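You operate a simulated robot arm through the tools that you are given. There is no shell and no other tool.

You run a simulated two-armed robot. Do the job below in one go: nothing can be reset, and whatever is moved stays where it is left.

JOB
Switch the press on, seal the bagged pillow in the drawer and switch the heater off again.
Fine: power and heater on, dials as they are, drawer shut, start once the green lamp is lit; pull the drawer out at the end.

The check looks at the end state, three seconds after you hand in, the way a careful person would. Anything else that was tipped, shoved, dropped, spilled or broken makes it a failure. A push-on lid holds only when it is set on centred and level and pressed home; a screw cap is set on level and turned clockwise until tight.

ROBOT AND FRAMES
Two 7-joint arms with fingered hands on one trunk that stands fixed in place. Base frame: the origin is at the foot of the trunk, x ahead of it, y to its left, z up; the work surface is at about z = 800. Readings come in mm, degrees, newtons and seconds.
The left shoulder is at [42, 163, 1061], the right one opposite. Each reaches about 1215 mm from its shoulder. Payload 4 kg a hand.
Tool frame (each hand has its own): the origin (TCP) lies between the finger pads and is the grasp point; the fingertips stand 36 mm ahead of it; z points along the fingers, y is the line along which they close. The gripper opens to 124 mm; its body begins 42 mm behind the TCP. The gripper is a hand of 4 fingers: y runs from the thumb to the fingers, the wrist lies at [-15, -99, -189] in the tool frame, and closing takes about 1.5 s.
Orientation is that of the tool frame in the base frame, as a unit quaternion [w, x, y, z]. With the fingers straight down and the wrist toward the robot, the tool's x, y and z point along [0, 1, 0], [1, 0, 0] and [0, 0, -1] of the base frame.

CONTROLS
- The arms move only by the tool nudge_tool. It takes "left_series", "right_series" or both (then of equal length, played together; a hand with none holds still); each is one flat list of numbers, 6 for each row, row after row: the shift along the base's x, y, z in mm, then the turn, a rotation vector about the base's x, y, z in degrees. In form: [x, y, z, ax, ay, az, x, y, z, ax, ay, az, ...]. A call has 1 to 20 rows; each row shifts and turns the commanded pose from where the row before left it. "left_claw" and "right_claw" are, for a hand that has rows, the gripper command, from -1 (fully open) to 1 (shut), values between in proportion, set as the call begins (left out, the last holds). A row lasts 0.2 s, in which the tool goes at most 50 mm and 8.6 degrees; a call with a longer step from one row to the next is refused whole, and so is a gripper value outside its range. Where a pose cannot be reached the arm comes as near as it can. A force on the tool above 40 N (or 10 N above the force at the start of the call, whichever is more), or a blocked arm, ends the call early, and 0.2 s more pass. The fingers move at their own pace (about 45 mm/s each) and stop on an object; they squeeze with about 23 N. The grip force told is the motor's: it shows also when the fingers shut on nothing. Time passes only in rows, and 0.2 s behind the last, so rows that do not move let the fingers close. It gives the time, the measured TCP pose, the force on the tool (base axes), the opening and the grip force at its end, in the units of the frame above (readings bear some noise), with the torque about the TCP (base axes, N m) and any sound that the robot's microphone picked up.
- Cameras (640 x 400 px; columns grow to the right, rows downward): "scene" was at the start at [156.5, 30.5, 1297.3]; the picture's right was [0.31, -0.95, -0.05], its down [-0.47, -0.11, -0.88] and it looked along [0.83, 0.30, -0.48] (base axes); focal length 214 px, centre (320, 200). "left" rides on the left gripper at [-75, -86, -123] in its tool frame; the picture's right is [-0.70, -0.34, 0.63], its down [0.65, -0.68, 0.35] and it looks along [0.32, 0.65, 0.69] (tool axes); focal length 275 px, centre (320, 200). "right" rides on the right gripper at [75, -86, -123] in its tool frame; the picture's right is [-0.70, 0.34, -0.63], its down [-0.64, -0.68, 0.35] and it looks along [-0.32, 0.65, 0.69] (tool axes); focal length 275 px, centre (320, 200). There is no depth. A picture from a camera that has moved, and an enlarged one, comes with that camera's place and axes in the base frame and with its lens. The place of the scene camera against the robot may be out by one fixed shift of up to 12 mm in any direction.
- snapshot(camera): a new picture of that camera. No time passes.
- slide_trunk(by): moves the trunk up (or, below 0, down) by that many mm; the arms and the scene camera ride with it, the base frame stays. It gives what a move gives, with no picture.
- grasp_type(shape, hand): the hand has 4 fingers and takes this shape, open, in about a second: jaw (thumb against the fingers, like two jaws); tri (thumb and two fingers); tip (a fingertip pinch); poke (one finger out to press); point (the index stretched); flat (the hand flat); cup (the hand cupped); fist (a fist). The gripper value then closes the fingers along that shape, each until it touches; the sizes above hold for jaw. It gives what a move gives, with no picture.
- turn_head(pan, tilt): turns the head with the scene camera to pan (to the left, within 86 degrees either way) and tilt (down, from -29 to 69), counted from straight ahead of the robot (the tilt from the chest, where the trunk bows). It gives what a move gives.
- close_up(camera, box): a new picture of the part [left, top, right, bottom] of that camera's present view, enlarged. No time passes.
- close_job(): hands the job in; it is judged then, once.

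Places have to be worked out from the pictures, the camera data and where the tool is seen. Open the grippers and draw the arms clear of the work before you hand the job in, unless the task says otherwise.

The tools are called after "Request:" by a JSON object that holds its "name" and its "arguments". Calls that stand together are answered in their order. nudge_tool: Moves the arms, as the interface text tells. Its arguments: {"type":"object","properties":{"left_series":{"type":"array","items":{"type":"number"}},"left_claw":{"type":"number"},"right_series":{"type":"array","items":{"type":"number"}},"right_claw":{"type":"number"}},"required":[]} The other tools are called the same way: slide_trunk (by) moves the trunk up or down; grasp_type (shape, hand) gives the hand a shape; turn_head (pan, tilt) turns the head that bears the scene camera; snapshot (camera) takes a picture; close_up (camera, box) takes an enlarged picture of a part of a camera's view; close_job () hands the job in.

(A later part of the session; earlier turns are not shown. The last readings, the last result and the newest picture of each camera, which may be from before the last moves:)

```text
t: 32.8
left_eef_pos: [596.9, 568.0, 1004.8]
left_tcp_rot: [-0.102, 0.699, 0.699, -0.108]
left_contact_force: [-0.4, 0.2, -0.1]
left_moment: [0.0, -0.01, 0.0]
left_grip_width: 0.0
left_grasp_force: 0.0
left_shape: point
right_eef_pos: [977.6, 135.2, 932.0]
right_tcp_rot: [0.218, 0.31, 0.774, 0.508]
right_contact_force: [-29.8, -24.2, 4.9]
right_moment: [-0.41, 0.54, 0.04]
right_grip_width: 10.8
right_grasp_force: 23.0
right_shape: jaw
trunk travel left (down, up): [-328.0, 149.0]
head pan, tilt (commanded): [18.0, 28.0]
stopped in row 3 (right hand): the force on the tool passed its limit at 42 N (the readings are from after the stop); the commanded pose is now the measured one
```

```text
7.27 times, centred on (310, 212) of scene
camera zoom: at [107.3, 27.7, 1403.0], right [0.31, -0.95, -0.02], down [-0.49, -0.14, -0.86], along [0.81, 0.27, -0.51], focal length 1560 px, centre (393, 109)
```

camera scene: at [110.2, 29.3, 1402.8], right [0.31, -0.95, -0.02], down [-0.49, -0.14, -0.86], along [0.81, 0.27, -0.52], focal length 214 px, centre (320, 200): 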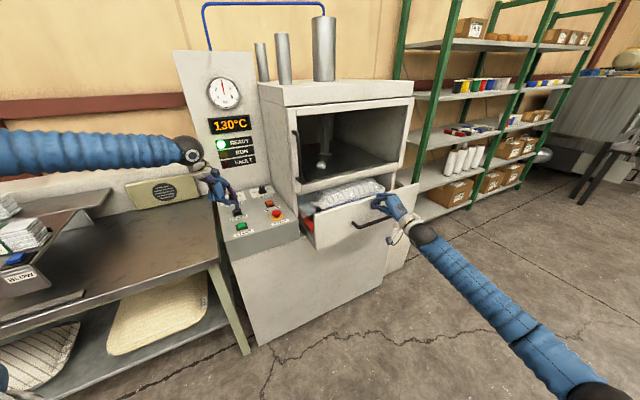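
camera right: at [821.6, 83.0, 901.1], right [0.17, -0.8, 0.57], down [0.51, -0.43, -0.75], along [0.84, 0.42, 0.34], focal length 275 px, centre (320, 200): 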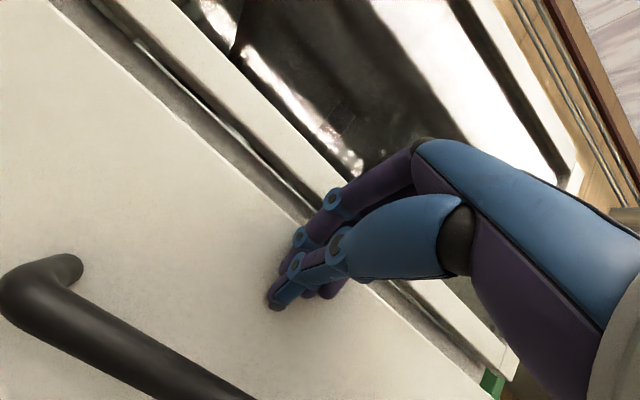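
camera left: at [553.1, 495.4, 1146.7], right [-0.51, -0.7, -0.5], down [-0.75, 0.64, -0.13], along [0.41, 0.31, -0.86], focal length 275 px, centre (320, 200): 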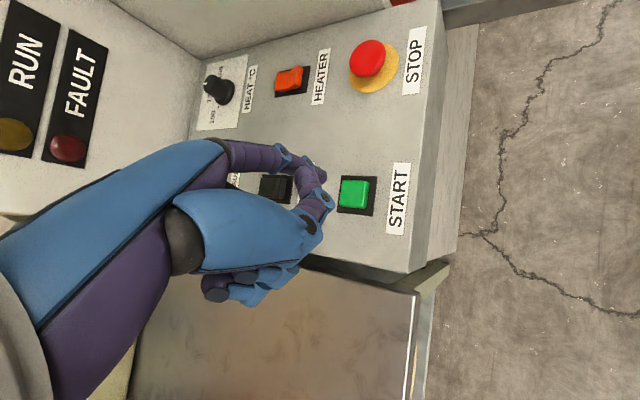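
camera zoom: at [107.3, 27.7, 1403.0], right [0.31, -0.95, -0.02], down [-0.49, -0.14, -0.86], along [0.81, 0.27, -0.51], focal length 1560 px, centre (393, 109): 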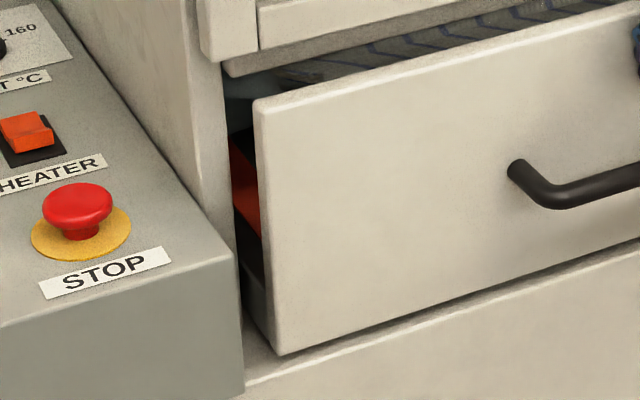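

The stop is firm at the same spot, and the face sits flush with the frame's front, so I judge the drawer shut. I'll back the right hand away and check that the drawer stays put.

Request:
{"name": "nudge_tool", "arguments": {"right_series": [-3, -3, 0, 0, 0, 0, -5, -5, 0, 0, 0, 0, -10, -10, 0, 0, 0, 0, -14, -14, 0, 0, 0, 0, -14, -14, 0, 0, 0, 0, 0, 0, 0, 0, 0, 0]}}

Request:
{"name": "close_up", "arguments": {"camera": "scene", "box": [290, 160, 440, 260]}}

Request:
{"name": "snapshot", "arguments": {"camera": "right"}}

Request:
{"name": "snapshot", "arguments": {"camera": "left"}}

Request:
{"name": "close_up", "arguments": {"camera": "scene", "box": [190, 70, 310, 250]}}

```text
t: 34.2
left_eef_pos: [597.6, 570.2, 1001.3]
left_tcp_rot: [-0.103, 0.699, 0.699, -0.11]
left_contact_force: [0.8, 0.3, 0.0]
left_moment: [0.02, -0.02, 0.02]
left_grip_width: 0.1
left_grasp_force: 0.0
left_shape: point
right_eef_pos: [932.0, 92.1, 929.4]
right_tcp_rot: [0.217, 0.311, 0.775, 0.506]
right_contact_force: [0.1, -0.2, 0.3]
right_moment: [0.03, 0.0, -0.02]
right_grip_width: 9.5
right_grasp_force: 23.1
right_shape: jaw
trunk travel left (down, up): [-328.0, 149.0]
head pan, tilt (commanded): [18.0, 28.0]
```

```text
4.00 times, centred on (365, 210) of scene
camera zoom: at [110.4, 29.9, 1402.8], right [0.31, -0.95, -0.02], down [-0.49, -0.15, -0.86], along [0.81, 0.27, -0.52], focal length 858 px, centre (140, 160)
```

zoom: 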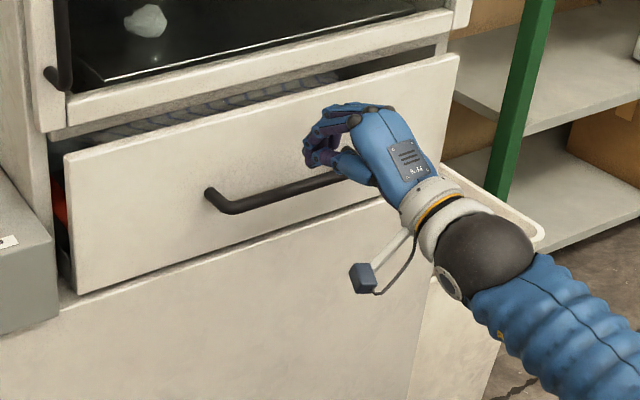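

```text
taken
camera right: at [776.2, 40.0, 897.9], right [0.17, -0.8, 0.57], down [0.51, -0.43, -0.75], along [0.85, 0.42, 0.33], focal length 275 px, centre (320, 200)
```

right: 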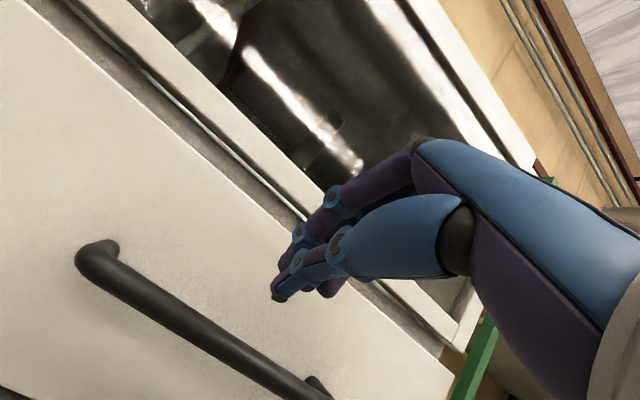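

```text
taken
camera left: at [552.9, 495.8, 1146.7], right [-0.51, -0.7, -0.5], down [-0.75, 0.64, -0.13], along [0.41, 0.31, -0.86], focal length 275 px, centre (320, 200)
```

left: 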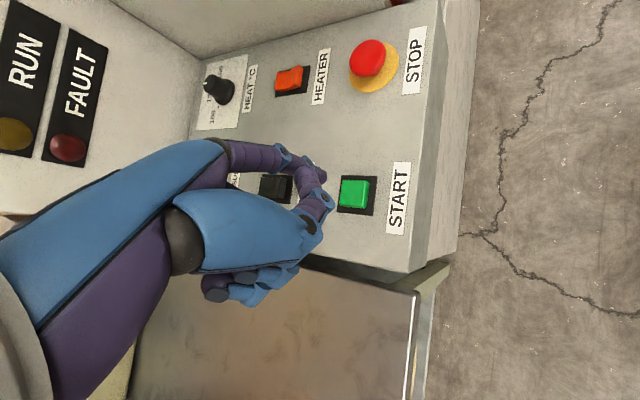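

```text
2.22 times, centred on (250, 160) of scene
camera zoom: at [110.4, 29.9, 1402.8], right [0.31, -0.95, -0.02], down [-0.49, -0.15, -0.86], along [0.81, 0.27, -0.52], focal length 477 px, centre (476, 289)
```

zoom: 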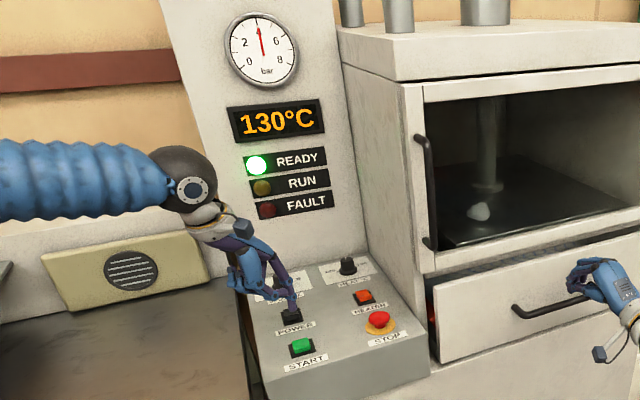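

The drawer stays where I left it, but the side gap showing red makes me want certainty before starting. I'll zoom hard on the edges of the drawer front.

Request:
{"name": "close_up", "arguments": {"camera": "scene", "box": [295, 190, 320, 235]}}

Request:
{"name": "close_up", "arguments": {"camera": "scene", "box": [385, 155, 415, 185]}}

Request:
{"name": "close_up", "arguments": {"camera": "scene", "box": [300, 215, 340, 245]}}

Request:
{"name": "close_up", "arguments": {"camera": "right", "box": [0, 0, 320, 200]}}

```text
8.89 times, centred on (308, 212) of scene
camera zoom: at [110.4, 29.9, 1402.8], right [0.31, -0.95, -0.02], down [-0.49, -0.15, -0.86], along [0.81, 0.27, -0.52], focal length 1906 px, centre (431, 89)
```

zoom: 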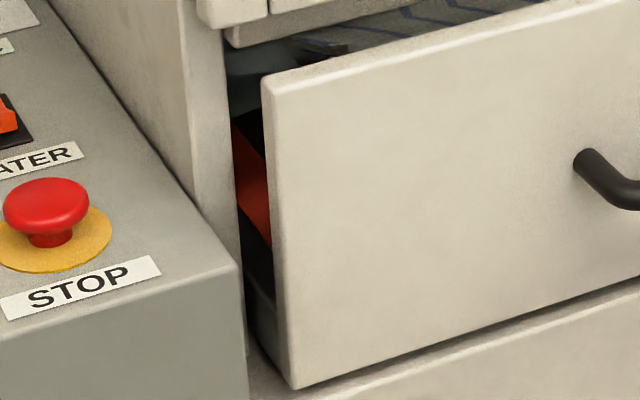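

```text
13.33 times, centred on (400, 170) of scene
camera zoom: at [110.4, 29.9, 1402.8], right [0.31, -0.95, -0.02], down [-0.49, -0.15, -0.86], along [0.81, 0.27, -0.52], focal length 2860 px, centre (-747, 600)
```

zoom: 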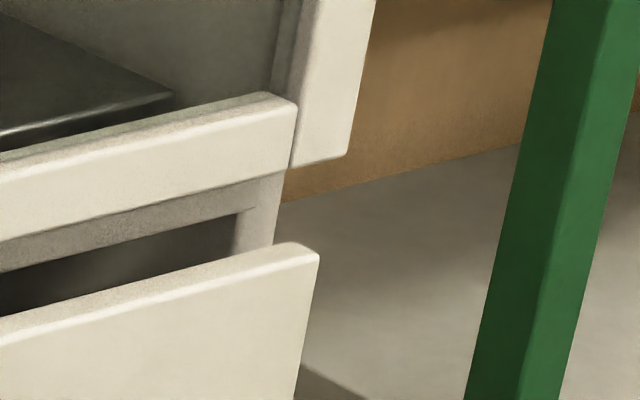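

```text
13.33 times, centred on (320, 230) of scene
camera zoom: at [110.4, 29.9, 1402.8], right [0.31, -0.95, -0.02], down [-0.49, -0.15, -0.86], along [0.81, 0.27, -0.52], focal length 2860 px, centre (320, -200)
```

zoom: 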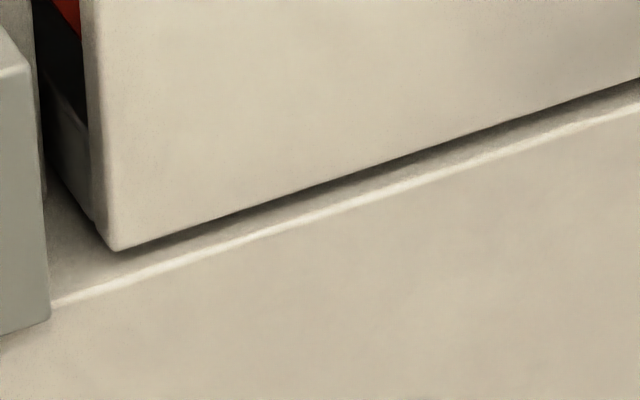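

```text
2.00 times, centred on (160, 100) of right
camera zoom: at [776.2, 40.0, 897.9], right [0.17, -0.8, 0.57], down [0.51, -0.43, -0.75], along [0.85, 0.42, 0.33], focal length 551 px, centre (640, 400)
```

zoom: 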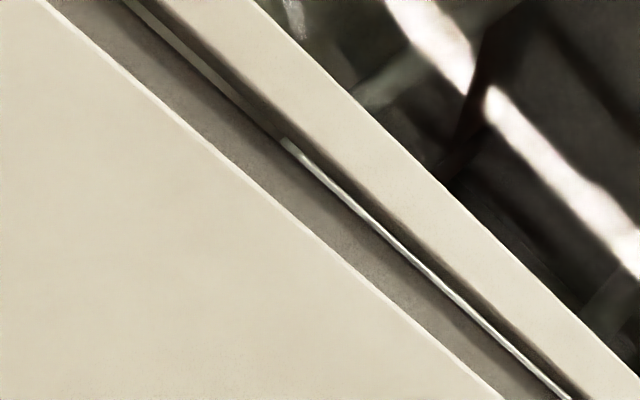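

The edges suggest the face may still stand some 20–40 mm proud of the body, so I want to see what is inside. I'll zoom on the slot above the drawer front.

Request:
{"name": "close_up", "arguments": {"camera": "scene", "box": [300, 178, 350, 203]}}

Request:
{"name": "close_up", "arguments": {"camera": "scene", "box": [340, 165, 400, 195]}}

Request:
{"name": "close_up", "arguments": {"camera": "scene", "box": [298, 196, 314, 230]}}

```text
12.80 times, centred on (325, 190) of scene
camera zoom: at [110.4, 29.9, 1402.8], right [0.31, -0.95, -0.02], down [-0.49, -0.15, -0.86], along [0.81, 0.27, -0.52], focal length 2745 px, centre (256, 322)
```

zoom: 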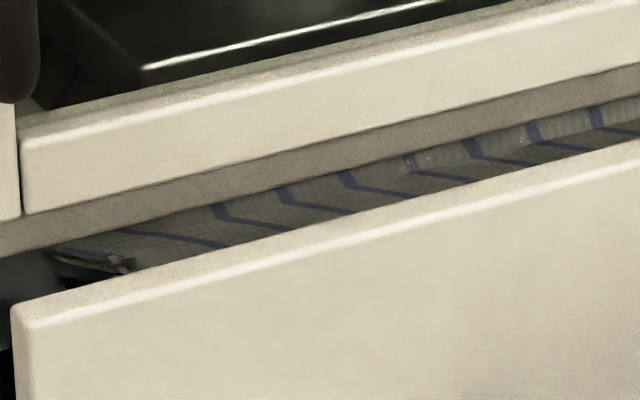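

```text
10.67 times, centred on (370, 180) of scene
camera zoom: at [110.4, 29.9, 1402.8], right [0.31, -0.95, -0.02], down [-0.49, -0.15, -0.86], along [0.81, 0.27, -0.52], focal length 2288 px, centre (-213, 413)
```

zoom: 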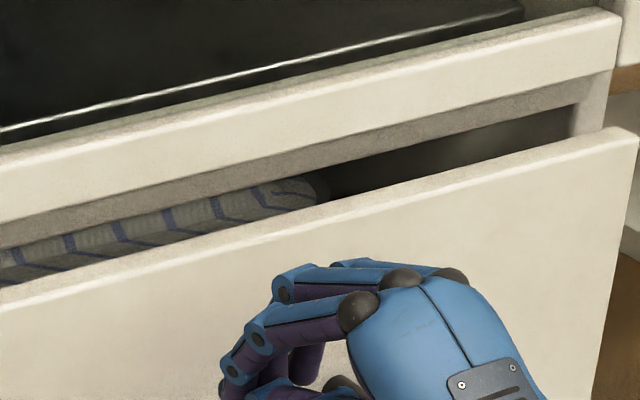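

```text
11.76 times, centred on (306, 213) of scene
camera zoom: at [110.4, 29.9, 1402.8], right [0.31, -0.95, -0.02], down [-0.49, -0.15, -0.86], along [0.81, 0.27, -0.52], focal length 2523 px, centre (485, 47)
```

zoom: 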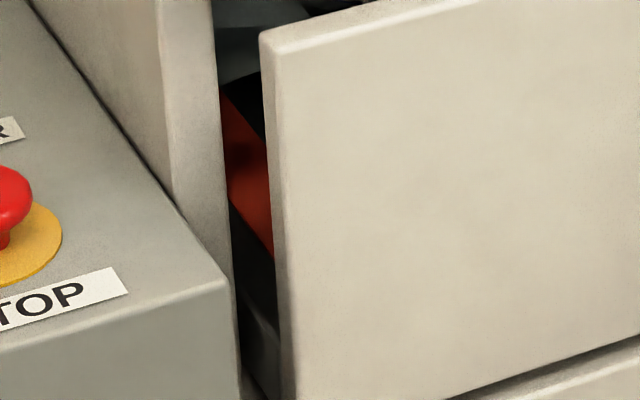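

The picture is ambiguous, so I want a view from above into the gap behind the drawer front. I'll draw the right hand back and up, tipping it down so its camera looks over the drawer's top edge.

Request:
{"name": "nudge_tool", "arguments": {"right_series": [-15, -15, 10, 0, 0, 0, -16, -16, 25, -4.95, 4.95, 0, 0, 0, 32, -4.95, 4.95, 0, 0, 0, 32, -4.95, 4.95, 0, 0, 0, 32, -4.95, 4.95, 0, 0, 0, 32, -4.95, 4.95, 0, 0, 0, 32, -4.95, 4.95, 0, 0, 0, 30, -4.95, 4.95, 0, 0, 0, 0, 0, 0, 0]}}

Request:
{"name": "snapshot", "arguments": {"camera": "right"}}

Request:
{"name": "snapshot", "arguments": {"camera": "scene"}}

```text
t: 36.2
left_eef_pos: [597.9, 568.4, 1002.1]
left_tcp_rot: [-0.103, 0.699, 0.699, -0.109]
left_contact_force: [0.2, 0.8, -0.4]
left_moment: [0.0, 0.0, 0.03]
left_grip_width: 0.2
left_grasp_force: 0.0
left_shape: point
right_eef_pos: [901.2, 58.7, 1154.5]
right_tcp_rot: [0.062, 0.369, 0.917, 0.142]
right_contact_force: [-0.3, -0.7, 0.7]
right_moment: [0.03, 0.01, -0.03]
right_grip_width: 9.7
right_grasp_force: 22.5
right_shape: jaw
trunk travel left (down, up): [-328.0, 149.0]
head pan, tilt (commanded): [18.0, 28.0]
```

```text
taken
camera right: at [764.0, 24.8, 1245.5], right [0.59, -0.39, 0.71], down [0.09, -0.84, -0.53], along [0.8, 0.38, -0.46], focal length 275 px, centre (320, 200)
```

right: 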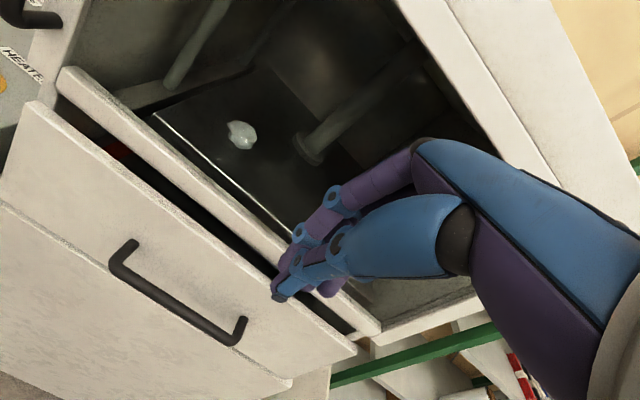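

```text
taken
camera scene: at [110.6, 28.5, 1402.7], right [0.31, -0.95, -0.02], down [-0.49, -0.14, -0.86], along [0.81, 0.27, -0.52], focal length 214 px, centre (320, 200)
```

scene: 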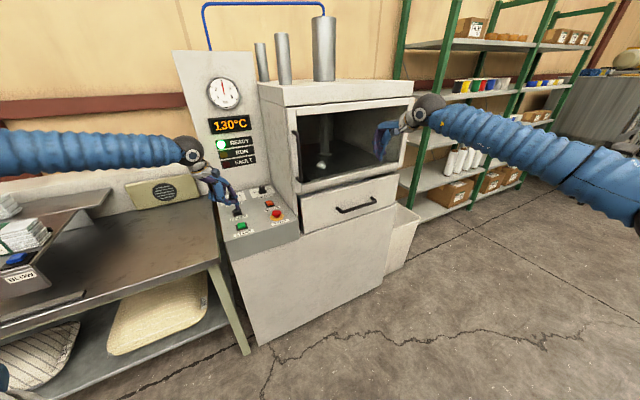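

Request:
{"name": "close_up", "arguments": {"camera": "right", "box": [0, 50, 200, 200]}}

Request:
{"name": "close_up", "arguments": {"camera": "right", "box": [180, 200, 400, 380]}}

Request:
{"name": "close_up", "arguments": {"camera": "scene", "box": [280, 160, 430, 260]}}

```text
2.67 times, centred on (100, 125) of right
camera zoom: at [764.0, 24.8, 1245.5], right [0.59, -0.39, 0.71], down [0.09, -0.84, -0.53], along [0.8, 0.38, -0.46], focal length 734 px, centre (907, 400)
```

zoom: 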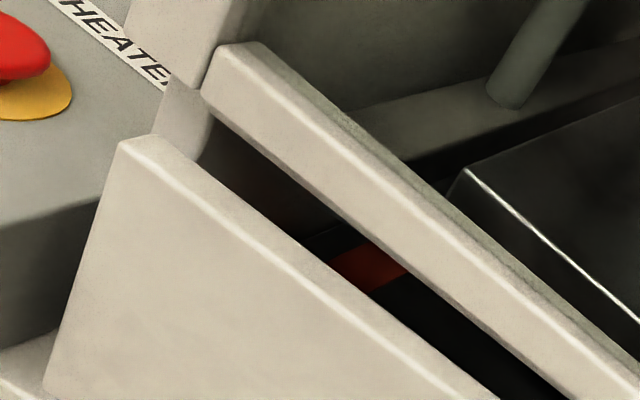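

```text
2.22 times, centred on (290, 290) of right
camera zoom: at [764.0, 24.8, 1245.5], right [0.59, -0.39, 0.71], down [0.09, -0.84, -0.53], along [0.8, 0.38, -0.46], focal length 612 px, centre (387, 0)
```

zoom: 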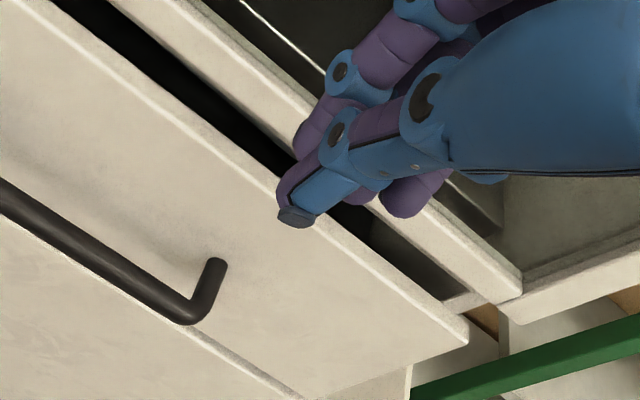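

```text
4.00 times, centred on (355, 210) of scene
camera zoom: at [110.6, 28.5, 1402.7], right [0.31, -0.95, -0.02], down [-0.49, -0.14, -0.86], along [0.81, 0.27, -0.52], focal length 858 px, centre (180, 160)
```

zoom: 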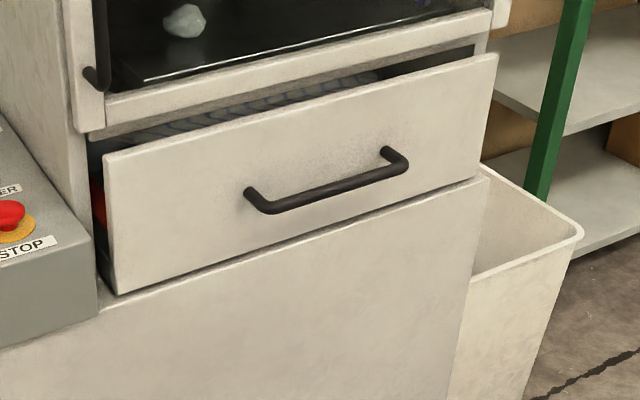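

From above there's still a visible gap behind the drawer front, and the pillow looks nearer the front than it was at first. I'd rather open the drawer and check the bag than start blind. I'll bring the right hand down in front of the handle bar (b≈767, z≈857) with the jaws part open.

Request:
{"name": "nudge_tool", "arguments": {"right_series": [-4, -4, -30, 4.95, -4.95, 0, -2, -2, -36, 4.95, -4.95, 0, -2, -2, -36, 4.95, -4.95, 0, -2, -2, -36, 4.95, -4.95, 0, -2, -2, -36, 4.95, -4.95, 0, -2, -2, -36, 4.95, -4.95, 0, -2, -2, -36, 4.95, -4.95, 0, 0, 0, -8, 0, 0, 0, 0, 0, 0, 0, 0, 0], "right_claw": 0.19}}

Request:
{"name": "snapshot", "arguments": {"camera": "right"}}

Request:
{"name": "close_up", "arguments": {"camera": "scene", "box": [280, 150, 460, 270]}}

```text
t: 38.2
left_eef_pos: [598.6, 570.0, 1002.6]
left_tcp_rot: [-0.103, 0.699, 0.699, -0.11]
left_contact_force: [-0.6, 0.1, 0.2]
left_moment: [0.04, 0.01, -0.02]
left_grip_width: 0.0
left_grasp_force: 0.0
left_shape: point
right_eef_pos: [887.3, 43.5, 900.0]
right_tcp_rot: [0.217, 0.31, 0.774, 0.507]
right_contact_force: [0.5, -0.2, -0.9]
right_moment: [0.0, -0.02, 0.02]
right_grip_width: 9.6
right_grasp_force: 22.6
right_shape: jaw
trunk travel left (down, up): [-328.0, 149.0]
head pan, tilt (commanded): [18.0, 28.0]
```

```text
taken
camera right: at [730.2, -9.0, 868.2], right [0.17, -0.8, 0.57], down [0.51, -0.43, -0.75], along [0.85, 0.42, 0.33], focal length 275 px, centre (320, 200)
```

right: 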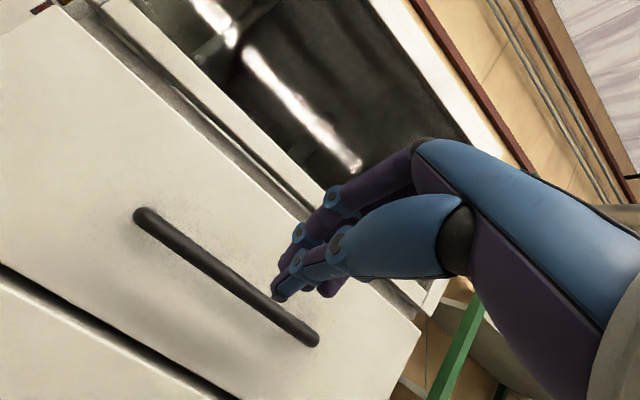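

```text
3.33 times, centred on (370, 210) of scene
camera zoom: at [110.3, 29.4, 1402.8], right [0.31, -0.95, -0.02], down [-0.49, -0.15, -0.86], along [0.81, 0.27, -0.52], focal length 715 px, centre (153, 167)
```

zoom: 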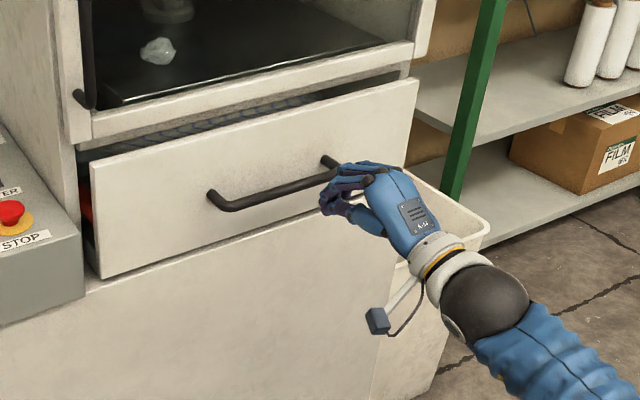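

The jaws didn't open on that command. I'll give a different opening value while holding still and see if they respond.

Request:
{"name": "nudge_tool", "arguments": {"right_series": [0, 0, 0, 0, 0, 0, 0, 0, 0, 0, 0, 0, 0, 0, 0, 0, 0, 0, 0, 0, 0, 0, 0, 0], "right_claw": 0.1}}

Request:
{"name": "snapshot", "arguments": {"camera": "right"}}

```text
t: 39.2
left_eef_pos: [598.2, 569.7, 1002.8]
left_tcp_rot: [-0.103, 0.699, 0.699, -0.11]
left_contact_force: [0.2, 1.7, -0.3]
left_moment: [-0.03, -0.01, 0.0]
left_grip_width: 0.0
left_grasp_force: 0.1
left_shape: point
right_eef_pos: [886.5, 42.4, 899.3]
right_tcp_rot: [0.217, 0.311, 0.774, 0.506]
right_contact_force: [-0.6, 0.2, -0.8]
right_moment: [0.01, -0.02, -0.01]
right_grip_width: 55.3
right_grasp_force: 0.1
right_shape: jaw
trunk travel left (down, up): [-328.0, 149.0]
head pan, tilt (commanded): [18.0, 28.0]
```

```text
taken
camera right: at [730.2, -8.9, 868.4], right [0.17, -0.8, 0.57], down [0.51, -0.43, -0.75], along [0.85, 0.42, 0.33], focal length 275 px, centre (320, 200)
```

right: 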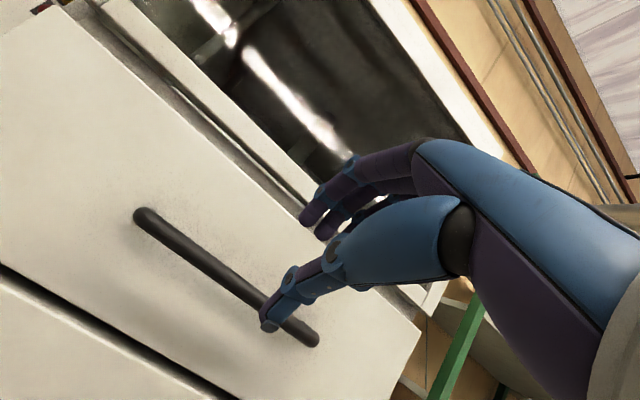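

The jaws are open to 55 mm and the bar is about 100 mm ahead between thumb and fingers. I'll slide in along the finger direction so the bar sits inside the grip.

Request:
{"name": "nudge_tool", "arguments": {"right_series": [10.5, 10.5, -5.85, 0, 0, 0, 10.5, 10.5, -5.85, 0, 0, 0, 10.5, 10.5, -5.85, 0, 0, 0, 10.5, 10.5, -5.85, 0, 0, 0, 10.5, 10.5, -5.85, 0, 0, 0, 10.5, 10.5, -5.85, 0, 0, 0, 0, 0, 0, 0, 0, 0]}}

Request:
{"name": "snapshot", "arguments": {"camera": "right"}}

Request:
{"name": "close_up", "arguments": {"camera": "scene", "box": [300, 160, 420, 250]}}

```text
t: 40.8
left_eef_pos: [596.9, 570.0, 1002.6]
left_tcp_rot: [-0.103, 0.699, 0.699, -0.109]
left_contact_force: [-0.5, 0.9, -0.5]
left_moment: [0.01, 0.0, -0.01]
left_grip_width: 0.2
left_grasp_force: 0.1
left_shape: point
right_eef_pos: [946.8, 107.6, 866.2]
right_tcp_rot: [0.219, 0.312, 0.773, 0.507]
right_contact_force: [0.8, 0.1, 0.3]
right_moment: [0.01, 0.0, 0.03]
right_grip_width: 55.4
right_grasp_force: 0.1
right_shape: jaw
trunk travel left (down, up): [-328.0, 149.0]
head pan, tilt (commanded): [18.0, 28.0]
```

```text
taken
camera right: at [792.2, 54.1, 834.8], right [0.17, -0.8, 0.57], down [0.51, -0.43, -0.75], along [0.85, 0.42, 0.33], focal length 275 px, centre (320, 200)
```

right: 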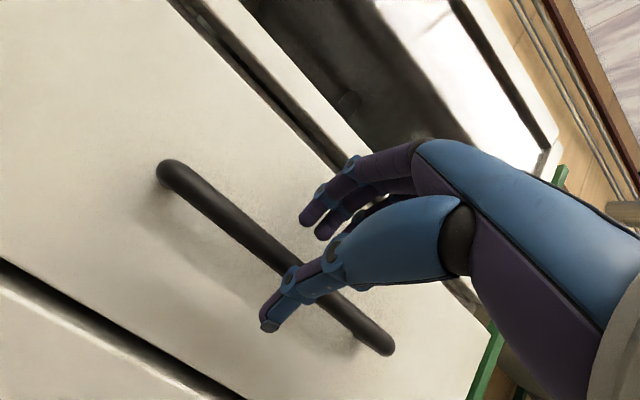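

```text
4.44 times, centred on (360, 205) of scene
camera zoom: at [110.0, 29.0, 1402.8], right [0.31, -0.95, -0.02], down [-0.49, -0.14, -0.86], along [0.81, 0.27, -0.52], focal length 953 px, centre (142, 178)
```

zoom: 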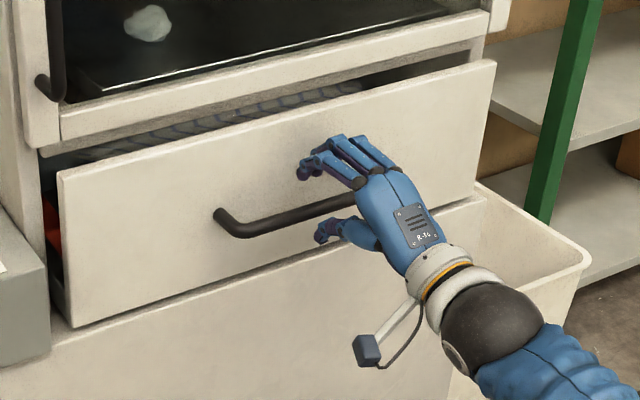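

The bar lies between the thumb and fingers. I'll close the grip on it.

Request:
{"name": "nudge_tool", "arguments": {"right_series": [0, 0, 0, 0, 0, 0, 0, 0, 0, 0, 0, 0, 0, 0, 0, 0, 0, 0, 0, 0, 0, 0, 0, 0, 0, 0, 0, 0, 0, 0, 0, 0, 0, 0, 0, 0, 0, 0, 0, 0, 0, 0], "right_claw": 1}}

Request:
{"name": "snapshot", "arguments": {"camera": "right"}}

Request:
{"name": "close_up", "arguments": {"camera": "scene", "box": [300, 160, 420, 250]}}

```text
t: 42.4
left_eef_pos: [597.7, 569.5, 1002.2]
left_tcp_rot: [-0.102, 0.699, 0.699, -0.111]
left_contact_force: [-0.5, 0.7, 0.3]
left_moment: [0.0, -0.03, 0.01]
left_grip_width: 0.0
left_grasp_force: 0.1
left_shape: point
right_eef_pos: [948.1, 106.2, 866.6]
right_tcp_rot: [0.216, 0.31, 0.775, 0.506]
right_contact_force: [-1.9, -2.1, 0.5]
right_moment: [-0.05, 0.02, 0.05]
right_grip_width: 12.4
right_grasp_force: 22.9
right_shape: jaw
trunk travel left (down, up): [-328.0, 149.0]
head pan, tilt (commanded): [18.0, 28.0]
```

```text
taken
camera right: at [792.1, 54.3, 835.0], right [0.17, -0.8, 0.57], down [0.51, -0.43, -0.75], along [0.85, 0.42, 0.33], focal length 275 px, centre (320, 200)
```

right: 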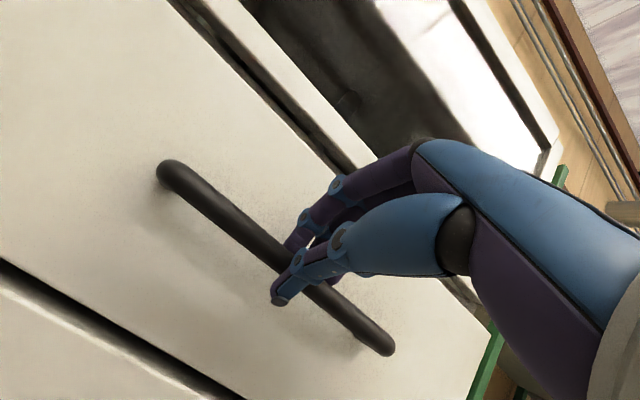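

```text
4.44 times, centred on (360, 205) of scene
camera zoom: at [110.0, 29.3, 1402.8], right [0.31, -0.95, -0.02], down [-0.49, -0.15, -0.86], along [0.81, 0.27, -0.52], focal length 953 px, centre (142, 178)
```

zoom: 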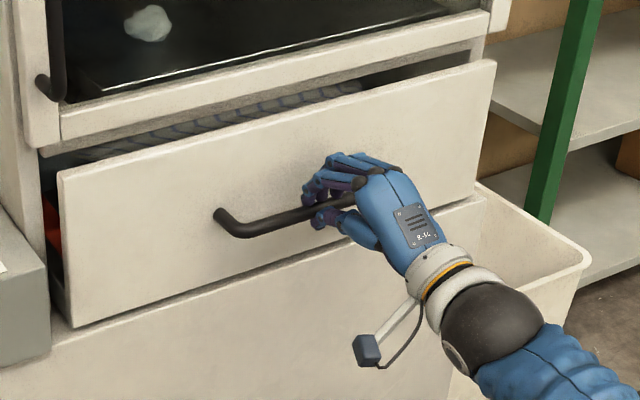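

The grip holds the bar (12.4 mm, 23 N). I'll pull back gently to open the drawer partway and look at the bag.

Request:
{"name": "nudge_tool", "arguments": {"right_series": [-3, -3, 0, 0, 0, 0, -5, -5, 0, 0, 0, 0, -7, -7, 0, 0, 0, 0, -7, -7, 0, 0, 0, 0, -7, -7, 0, 0, 0, 0, -7, -7, 0, 0, 0, 0, -7, -7, 0, 0, 0, 0, -7, -7, 0, 0, 0, 0, -5, -5, 0, 0, 0, 0, -3, -3, 0, 0, 0, 0]}}

Request:
{"name": "close_up", "arguments": {"camera": "scene", "box": [270, 130, 450, 260]}}

Request:
{"name": "snapshot", "arguments": {"camera": "right"}}

```text
t: 44.6
left_eef_pos: [598.3, 568.3, 1002.6]
left_tcp_rot: [-0.102, 0.7, 0.698, -0.109]
left_contact_force: [0.0, -0.2, 1.2]
left_moment: [-0.02, 0.01, 0.01]
left_grip_width: 0.0
left_grasp_force: 0.0
left_shape: point
right_eef_pos: [890.0, 48.5, 865.5]
right_tcp_rot: [0.218, 0.311, 0.774, 0.507]
right_contact_force: [4.0, 0.2, 3.9]
right_moment: [0.07, -0.23, -0.08]
right_grip_width: 11.6
right_grasp_force: 22.9
right_shape: jaw
trunk travel left (down, up): [-328.0, 149.0]
head pan, tilt (commanded): [18.0, 28.0]
```

```text
3.08 times, centred on (360, 195) of scene
camera zoom: at [109.9, 29.1, 1402.8], right [0.31, -0.95, -0.02], down [-0.49, -0.15, -0.86], along [0.81, 0.27, -0.51], focal length 660 px, centre (197, 215)
```

zoom: 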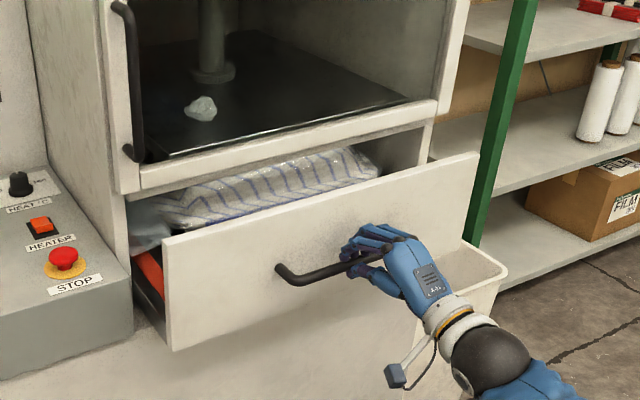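

```text
taken
camera right: at [734.3, -3.1, 834.3], right [0.17, -0.8, 0.57], down [0.51, -0.43, -0.75], along [0.85, 0.42, 0.33], focal length 275 px, centre (320, 200)
```

right: 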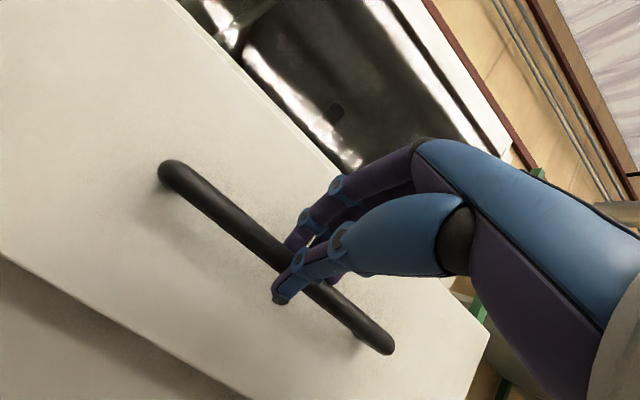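

Pulling works with little force. I'll keep pulling about 160 mm to see the whole bag and its mouth on the red bar.

Request:
{"name": "nudge_tool", "arguments": {"right_series": [-4, -4, 0, 0, 0, 0, -7, -7, 0, 0, 0, 0, -7, -7, 0, 0, 0, 0, -7, -7, 0, 0, 0, 0, -7, -7, 0, 0, 0, 0, -7, -7, 0, 0, 0, 0, -7, -7, 0, 0, 0, 0, -7, -7, 0, 0, 0, 0, -7, -7, 0, 0, 0, 0, -7, -7, 0, 0, 0, 0, -7, -7, 0, 0, 0, 0, -7, -7, 0, 0, 0, 0, -7, -7, 0, 0, 0, 0, -7, -7, 0, 0, 0, 0, -7, -7, 0, 0, 0, 0, -7, -7, 0, 0, 0, 0, -5, -5, 0, 0, 0, 0, -3, -3, 0, 0, 0, 0]}}

Request:
{"name": "close_up", "arguments": {"camera": "scene", "box": [270, 130, 480, 290]}}

Request:
{"name": "snapshot", "arguments": {"camera": "scene"}}

```text
t: 48.4
left_eef_pos: [597.5, 569.9, 1003.1]
left_tcp_rot: [-0.103, 0.699, 0.699, -0.11]
left_contact_force: [0.5, 0.3, -0.1]
left_moment: [0.0, 0.04, -0.04]
left_grip_width: 0.1
left_grasp_force: 0.1
left_shape: point
right_eef_pos: [772.3, -68.4, 865.4]
right_tcp_rot: [0.218, 0.311, 0.773, 0.507]
right_contact_force: [3.2, 0.3, 7.5]
right_moment: [0.11, -0.24, -0.09]
right_grip_width: 11.2
right_grasp_force: 23.1
right_shape: jaw
trunk travel left (down, up): [-328.0, 149.0]
head pan, tilt (commanded): [18.0, 28.0]
```

```text
2.50 times, centred on (375, 210) of scene
camera zoom: at [109.6, 29.2, 1402.9], right [0.31, -0.95, -0.02], down [-0.49, -0.15, -0.86], along [0.81, 0.27, -0.51], focal length 536 px, centre (182, 175)
```

zoom: 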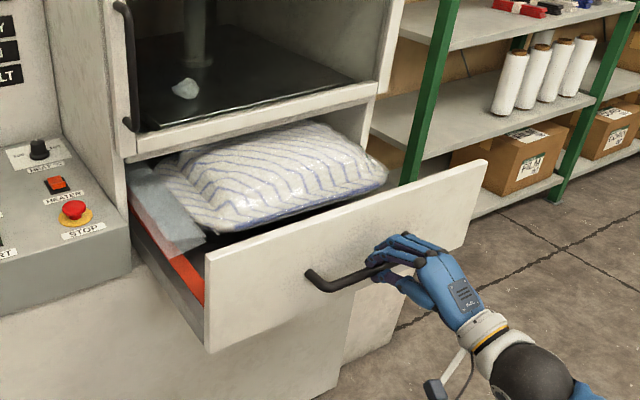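

```text
taken
camera scene: at [109.6, 29.2, 1402.9], right [0.31, -0.95, -0.02], down [-0.49, -0.15, -0.86], along [0.81, 0.27, -0.51], focal length 214 px, centre (320, 200)
```

scene: 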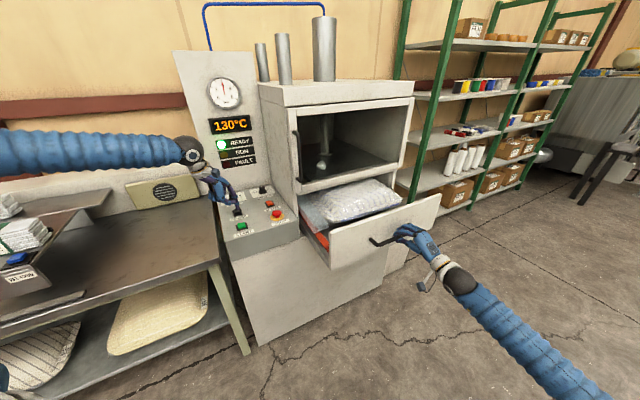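

The bag looks undisturbed in the drawer. I'll zoom on the mouth over the red bar, and on the back of the slot.

Request:
{"name": "close_up", "arguments": {"camera": "scene", "box": [310, 175, 370, 240]}}

Request:
{"name": "close_up", "arguments": {"camera": "scene", "box": [310, 165, 430, 225]}}

Request:
{"name": "snapshot", "arguments": {"camera": "right"}}

```text
6.15 times, centred on (340, 208) of scene
camera zoom: at [109.6, 29.2, 1402.9], right [0.31, -0.95, -0.02], down [-0.49, -0.15, -0.86], along [0.81, 0.27, -0.51], focal length 1320 px, centre (197, 154)
```

zoom: 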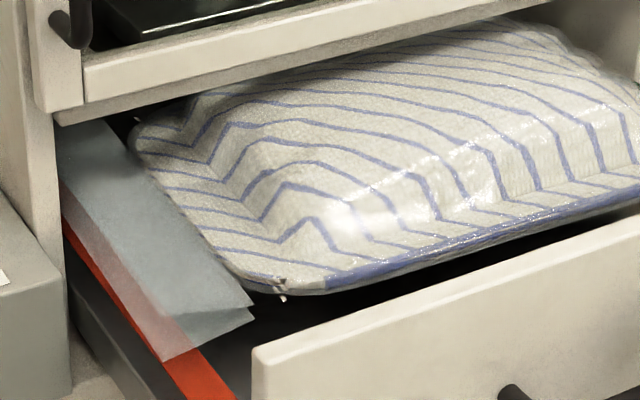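

```text
5.33 times, centred on (370, 195) of scene
camera zoom: at [109.6, 29.2, 1402.9], right [0.31, -0.95, -0.02], down [-0.49, -0.15, -0.86], along [0.81, 0.27, -0.51], focal length 1144 px, centre (53, 227)
```

zoom: 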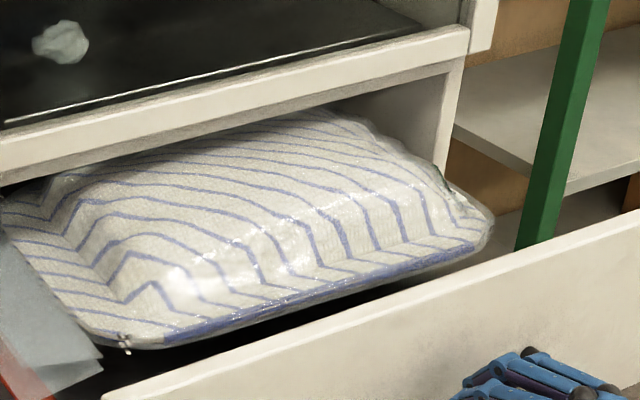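

```text
taken
camera right: at [617.3, -120.2, 833.8], right [0.17, -0.8, 0.57], down [0.51, -0.43, -0.75], along [0.84, 0.42, 0.33], focal length 275 px, centre (320, 200)
```

right: 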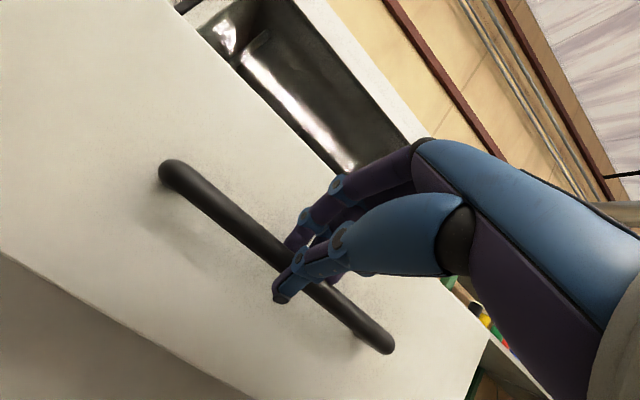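

The bag lies well, with its mouth flat across the red bar, so nothing is jammed. I'll push the drawer back in by the handle grip and see whether it stops at the same place.

Request:
{"name": "nudge_tool", "arguments": {"right_series": [4, 4, 0, 0, 0, 0, 8, 8, 0, 0, 0, 0, 8.5, 8.5, 0, 0, 0, 0, 8.5, 8.5, 0, 0, 0, 0, 8.5, 8.5, 0, 0, 0, 0, 8.5, 8.5, 0, 0, 0, 0, 8.5, 8.5, 0, 0, 0, 0, 8.5, 8.5, 0, 0, 0, 0, 8.5, 8.5, 0, 0, 0, 0, 8.5, 8.5, 0, 0, 0, 0, 8.5, 8.5, 0, 0, 0, 0, 8.5, 8.5, 0, 0, 0, 0, 8.5, 8.5, 0, 0, 0, 0, 8.5, 8.5, 0, 0, 0, 0, 8.5, 8.5, 0, 0, 0, 0, 8.5, 8.5, 0, 0, 0, 0, 8.5, 8.5, 0, 0, 0, 0, 8.5, 8.5, 0, 0, 0, 0, 6, 6, 0, 0, 0, 0, 4, 4, 0, 0, 0, 0]}}

Request:
{"name": "close_up", "arguments": {"camera": "scene", "box": [270, 130, 450, 260]}}

```text
t: 52.6
left_eef_pos: [598.4, 569.7, 1003.1]
left_tcp_rot: [-0.103, 0.699, 0.699, -0.11]
left_contact_force: [0.0, -0.1, 0.5]
left_moment: [0.02, 0.0, -0.01]
left_grip_width: 0.0
left_grasp_force: 0.0
left_shape: point
right_eef_pos: [931.3, 89.7, 866.3]
right_tcp_rot: [0.217, 0.311, 0.774, 0.507]
right_contact_force: [0.7, -4.3, 1.9]
right_moment: [-0.02, -0.09, -0.12]
right_grip_width: 11.5
right_grasp_force: 23.5
right_shape: jaw
trunk travel left (down, up): [-328.0, 149.0]
head pan, tilt (commanded): [18.0, 28.0]
```

```text
3.08 times, centred on (360, 195) of scene
camera zoom: at [110.3, 29.2, 1402.8], right [0.31, -0.95, -0.02], down [-0.49, -0.15, -0.86], along [0.81, 0.27, -0.52], focal length 660 px, centre (197, 215)
```

zoom: 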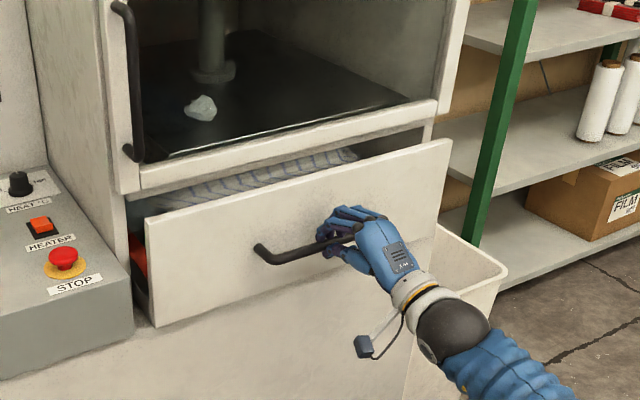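

It's about 25 mm short of the earlier stop. I'll push on slowly with small steps.

Request:
{"name": "nudge_tool", "arguments": {"right_series": [3, 3, 0, 0, 0, 0, 3, 3, 0, 0, 0, 0, 3, 3, 0, 0, 0, 0, 3, 3, 0, 0, 0, 0, 2, 2, 0, 0, 0, 0, 2, 2, 0, 0, 0, 0, 2, 2, 0, 0, 0, 0, 2, 2, 0, 0, 0, 0, 2, 2, 0, 0, 0, 0, 2, 2, 0, 0, 0, 0, 2, 2, 0, 0, 0, 0, 2, 2, 0, 0, 0, 0, 2, 2, 0, 0, 0, 0, 2, 2, 0, 0, 0, 0]}}

Request:
{"name": "close_up", "arguments": {"camera": "scene", "box": [270, 130, 450, 260]}}

Request:
{"name": "close_up", "arguments": {"camera": "scene", "box": [290, 185, 330, 240]}}

```text
t: 54.5
left_eef_pos: [594.7, 567.8, 1004.5]
left_tcp_rot: [-0.101, 0.699, 0.699, -0.109]
left_contact_force: [0.1, 1.3, 0.6]
left_moment: [-0.01, 0.0, 0.01]
left_grip_width: 0.0
left_grasp_force: 0.0
left_shape: point
right_eef_pos: [950.2, 107.0, 868.5]
right_tcp_rot: [0.217, 0.31, 0.774, 0.508]
right_contact_force: [-38.5, -23.6, 6.7]
right_moment: [-0.4, 0.55, 0.21]
right_grip_width: 13.9
right_grasp_force: 23.1
right_shape: jaw
trunk travel left (down, up): [-328.0, 149.0]
head pan, tilt (commanded): [18.0, 28.0]
stopped in row 9 (right hand): the force on the tool passed its limit at 43 N (the readings are from after the stop); the commanded pose is now the measured one
```

```text
3.08 times, centred on (360, 195) of scene
camera zoom: at [106.7, 27.4, 1403.1], right [0.31, -0.95, -0.02], down [-0.49, -0.14, -0.86], along [0.81, 0.27, -0.51], focal length 660 px, centre (197, 215)
```

zoom: 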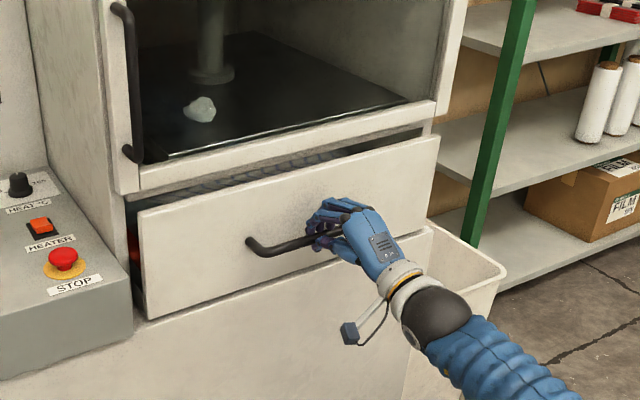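

```text
7.27 times, centred on (310, 212) of scene
camera zoom: at [106.7, 27.4, 1403.1], right [0.31, -0.95, -0.02], down [-0.49, -0.14, -0.86], along [0.81, 0.27, -0.51], focal length 1560 px, centre (393, 109)
```

zoom: 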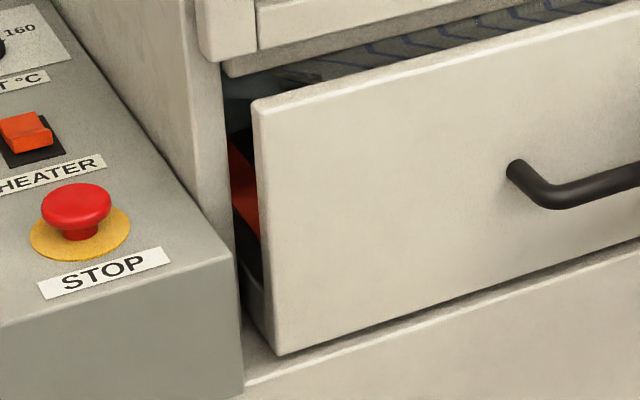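

It stops firmly at exactly the same place, so that is the drawer's end stop and I take it as shut. I'll let go of the handle and draw the hand straight back.

Request:
{"name": "nudge_tool", "arguments": {"right_series": [-1, -1, 0, 0, 0, 0, -1, -1, 0, 0, 0, 0, 0, 0, 0, 0, 0, 0, 0, 0, 0, 0, 0, 0]}}

Request:
{"name": "nudge_tool", "arguments": {"right_series": [0, 0, 0, 0, 0, 0, 0, 0, 0, 0, 0, 0, 0, 0, 0, 0, 0, 0, 0, 0, 0, 0, 0, 0, 0, 0, 0, 0, 0, 0], "right_claw": 0.1}}

Request:
{"name": "nudge_tool", "arguments": {"right_series": [-6, -6, 3.4, 0, 0, 0, -10.5, -10.5, 5.85, 0, 0, 0, -10.5, -10.5, 5.85, 0, 0, 0, -10.5, -10.5, 5.85, 0, 0, 0, -10.5, -10.5, 5.85, 0, 0, 0, -10.5, -10.5, 5.85, 0, 0, 0, -10.5, -10.5, 5.85, 0, 0, 0, 0, 0, 0, 0, 0, 0]}}

Request:
{"name": "snapshot", "arguments": {"camera": "scene"}}

Request:
{"name": "close_up", "arguments": {"camera": "scene", "box": [290, 185, 330, 240]}}

Request:
{"name": "snapshot", "arguments": {"camera": "left"}}

```text
t: 55.5
left_eef_pos: [597.0, 568.9, 1003.7]
left_tcp_rot: [-0.103, 0.7, 0.699, -0.109]
left_contact_force: [-1.1, -0.4, 0.0]
left_moment: [-0.02, -0.04, -0.01]
left_grip_width: 0.0
left_grasp_force: 0.2
left_shape: point
right_eef_pos: [949.3, 107.9, 867.5]
right_tcp_rot: [0.217, 0.31, 0.774, 0.508]
right_contact_force: [-20.1, -13.4, 9.0]
right_moment: [-0.15, 0.2, 0.1]
right_grip_width: 13.1
right_grasp_force: 23.4
right_shape: jaw
trunk travel left (down, up): [-328.0, 149.0]
head pan, tilt (commanded): [18.0, 28.0]
```

```text
t: 56.7
left_eef_pos: [599.2, 569.3, 1002.9]
left_tcp_rot: [-0.102, 0.699, 0.699, -0.11]
left_contact_force: [-0.5, -0.1, 0.4]
left_moment: [-0.02, -0.01, 0.02]
left_grip_width: 0.1
left_grasp_force: 0.2
left_shape: point
right_eef_pos: [948.2, 107.9, 864.4]
right_tcp_rot: [0.217, 0.311, 0.774, 0.507]
right_contact_force: [0.1, 0.0, 0.1]
right_moment: [0.02, 0.0, 0.03]
right_grip_width: 55.7
right_grasp_force: 0.1
right_shape: jaw
trunk travel left (down, up): [-328.0, 149.0]
head pan, tilt (commanded): [18.0, 28.0]
```

```text
t: 58.5
left_eef_pos: [599.2, 571.1, 1001.5]
left_tcp_rot: [-0.102, 0.699, 0.699, -0.11]
left_contact_force: [-0.7, 0.0, 0.3]
left_moment: [0.01, -0.01, 0.0]
left_grip_width: 0.0
left_grasp_force: 0.0
left_shape: point
right_eef_pos: [879.5, 38.0, 903.6]
right_tcp_rot: [0.217, 0.311, 0.774, 0.507]
right_contact_force: [0.0, 0.5, 0.1]
right_moment: [-0.02, 0.03, 0.03]
right_grip_width: 55.3
right_grasp_force: 0.0
right_shape: jaw
trunk travel left (down, up): [-328.0, 149.0]
head pan, tilt (commanded): [18.0, 28.0]
```

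```text
taken
camera scene: at [110.4, 29.6, 1402.8], right [0.31, -0.95, -0.02], down [-0.49, -0.15, -0.86], along [0.81, 0.27, -0.52], focal length 214 px, centre (320, 200)
```

scene: 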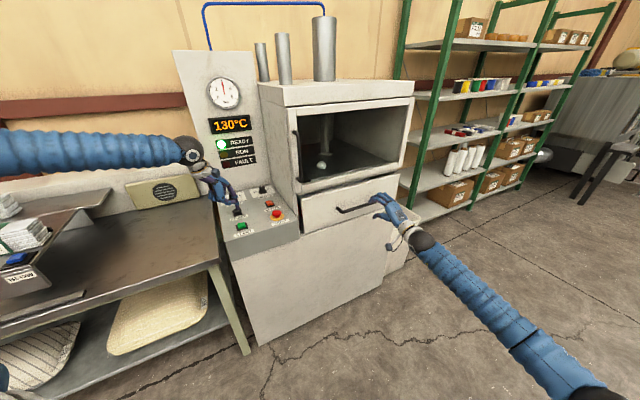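

```text
7.27 times, centred on (310, 212) of scene
camera zoom: at [110.4, 29.6, 1402.8], right [0.31, -0.95, -0.02], down [-0.49, -0.15, -0.86], along [0.81, 0.27, -0.52], focal length 1560 px, centre (393, 109)
```

zoom: 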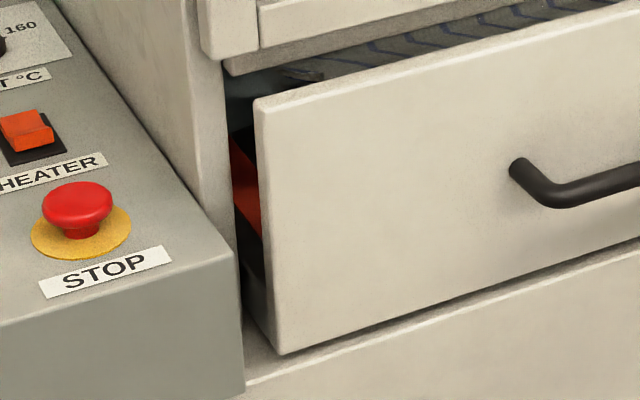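

```text
taken
camera left: at [553.0, 495.6, 1146.8], right [-0.51, -0.7, -0.5], down [-0.75, 0.64, -0.13], along [0.41, 0.31, -0.86], focal length 275 px, centre (320, 200)
```

left: 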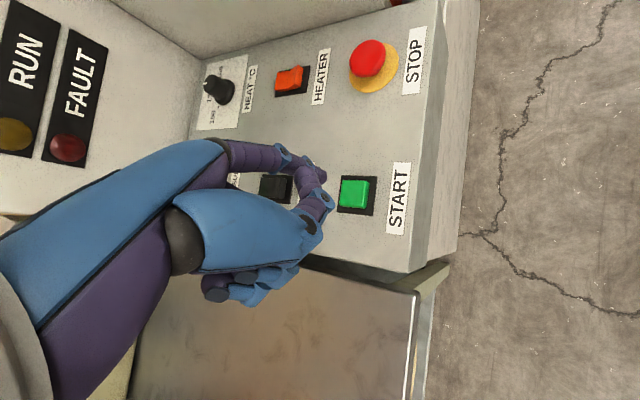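

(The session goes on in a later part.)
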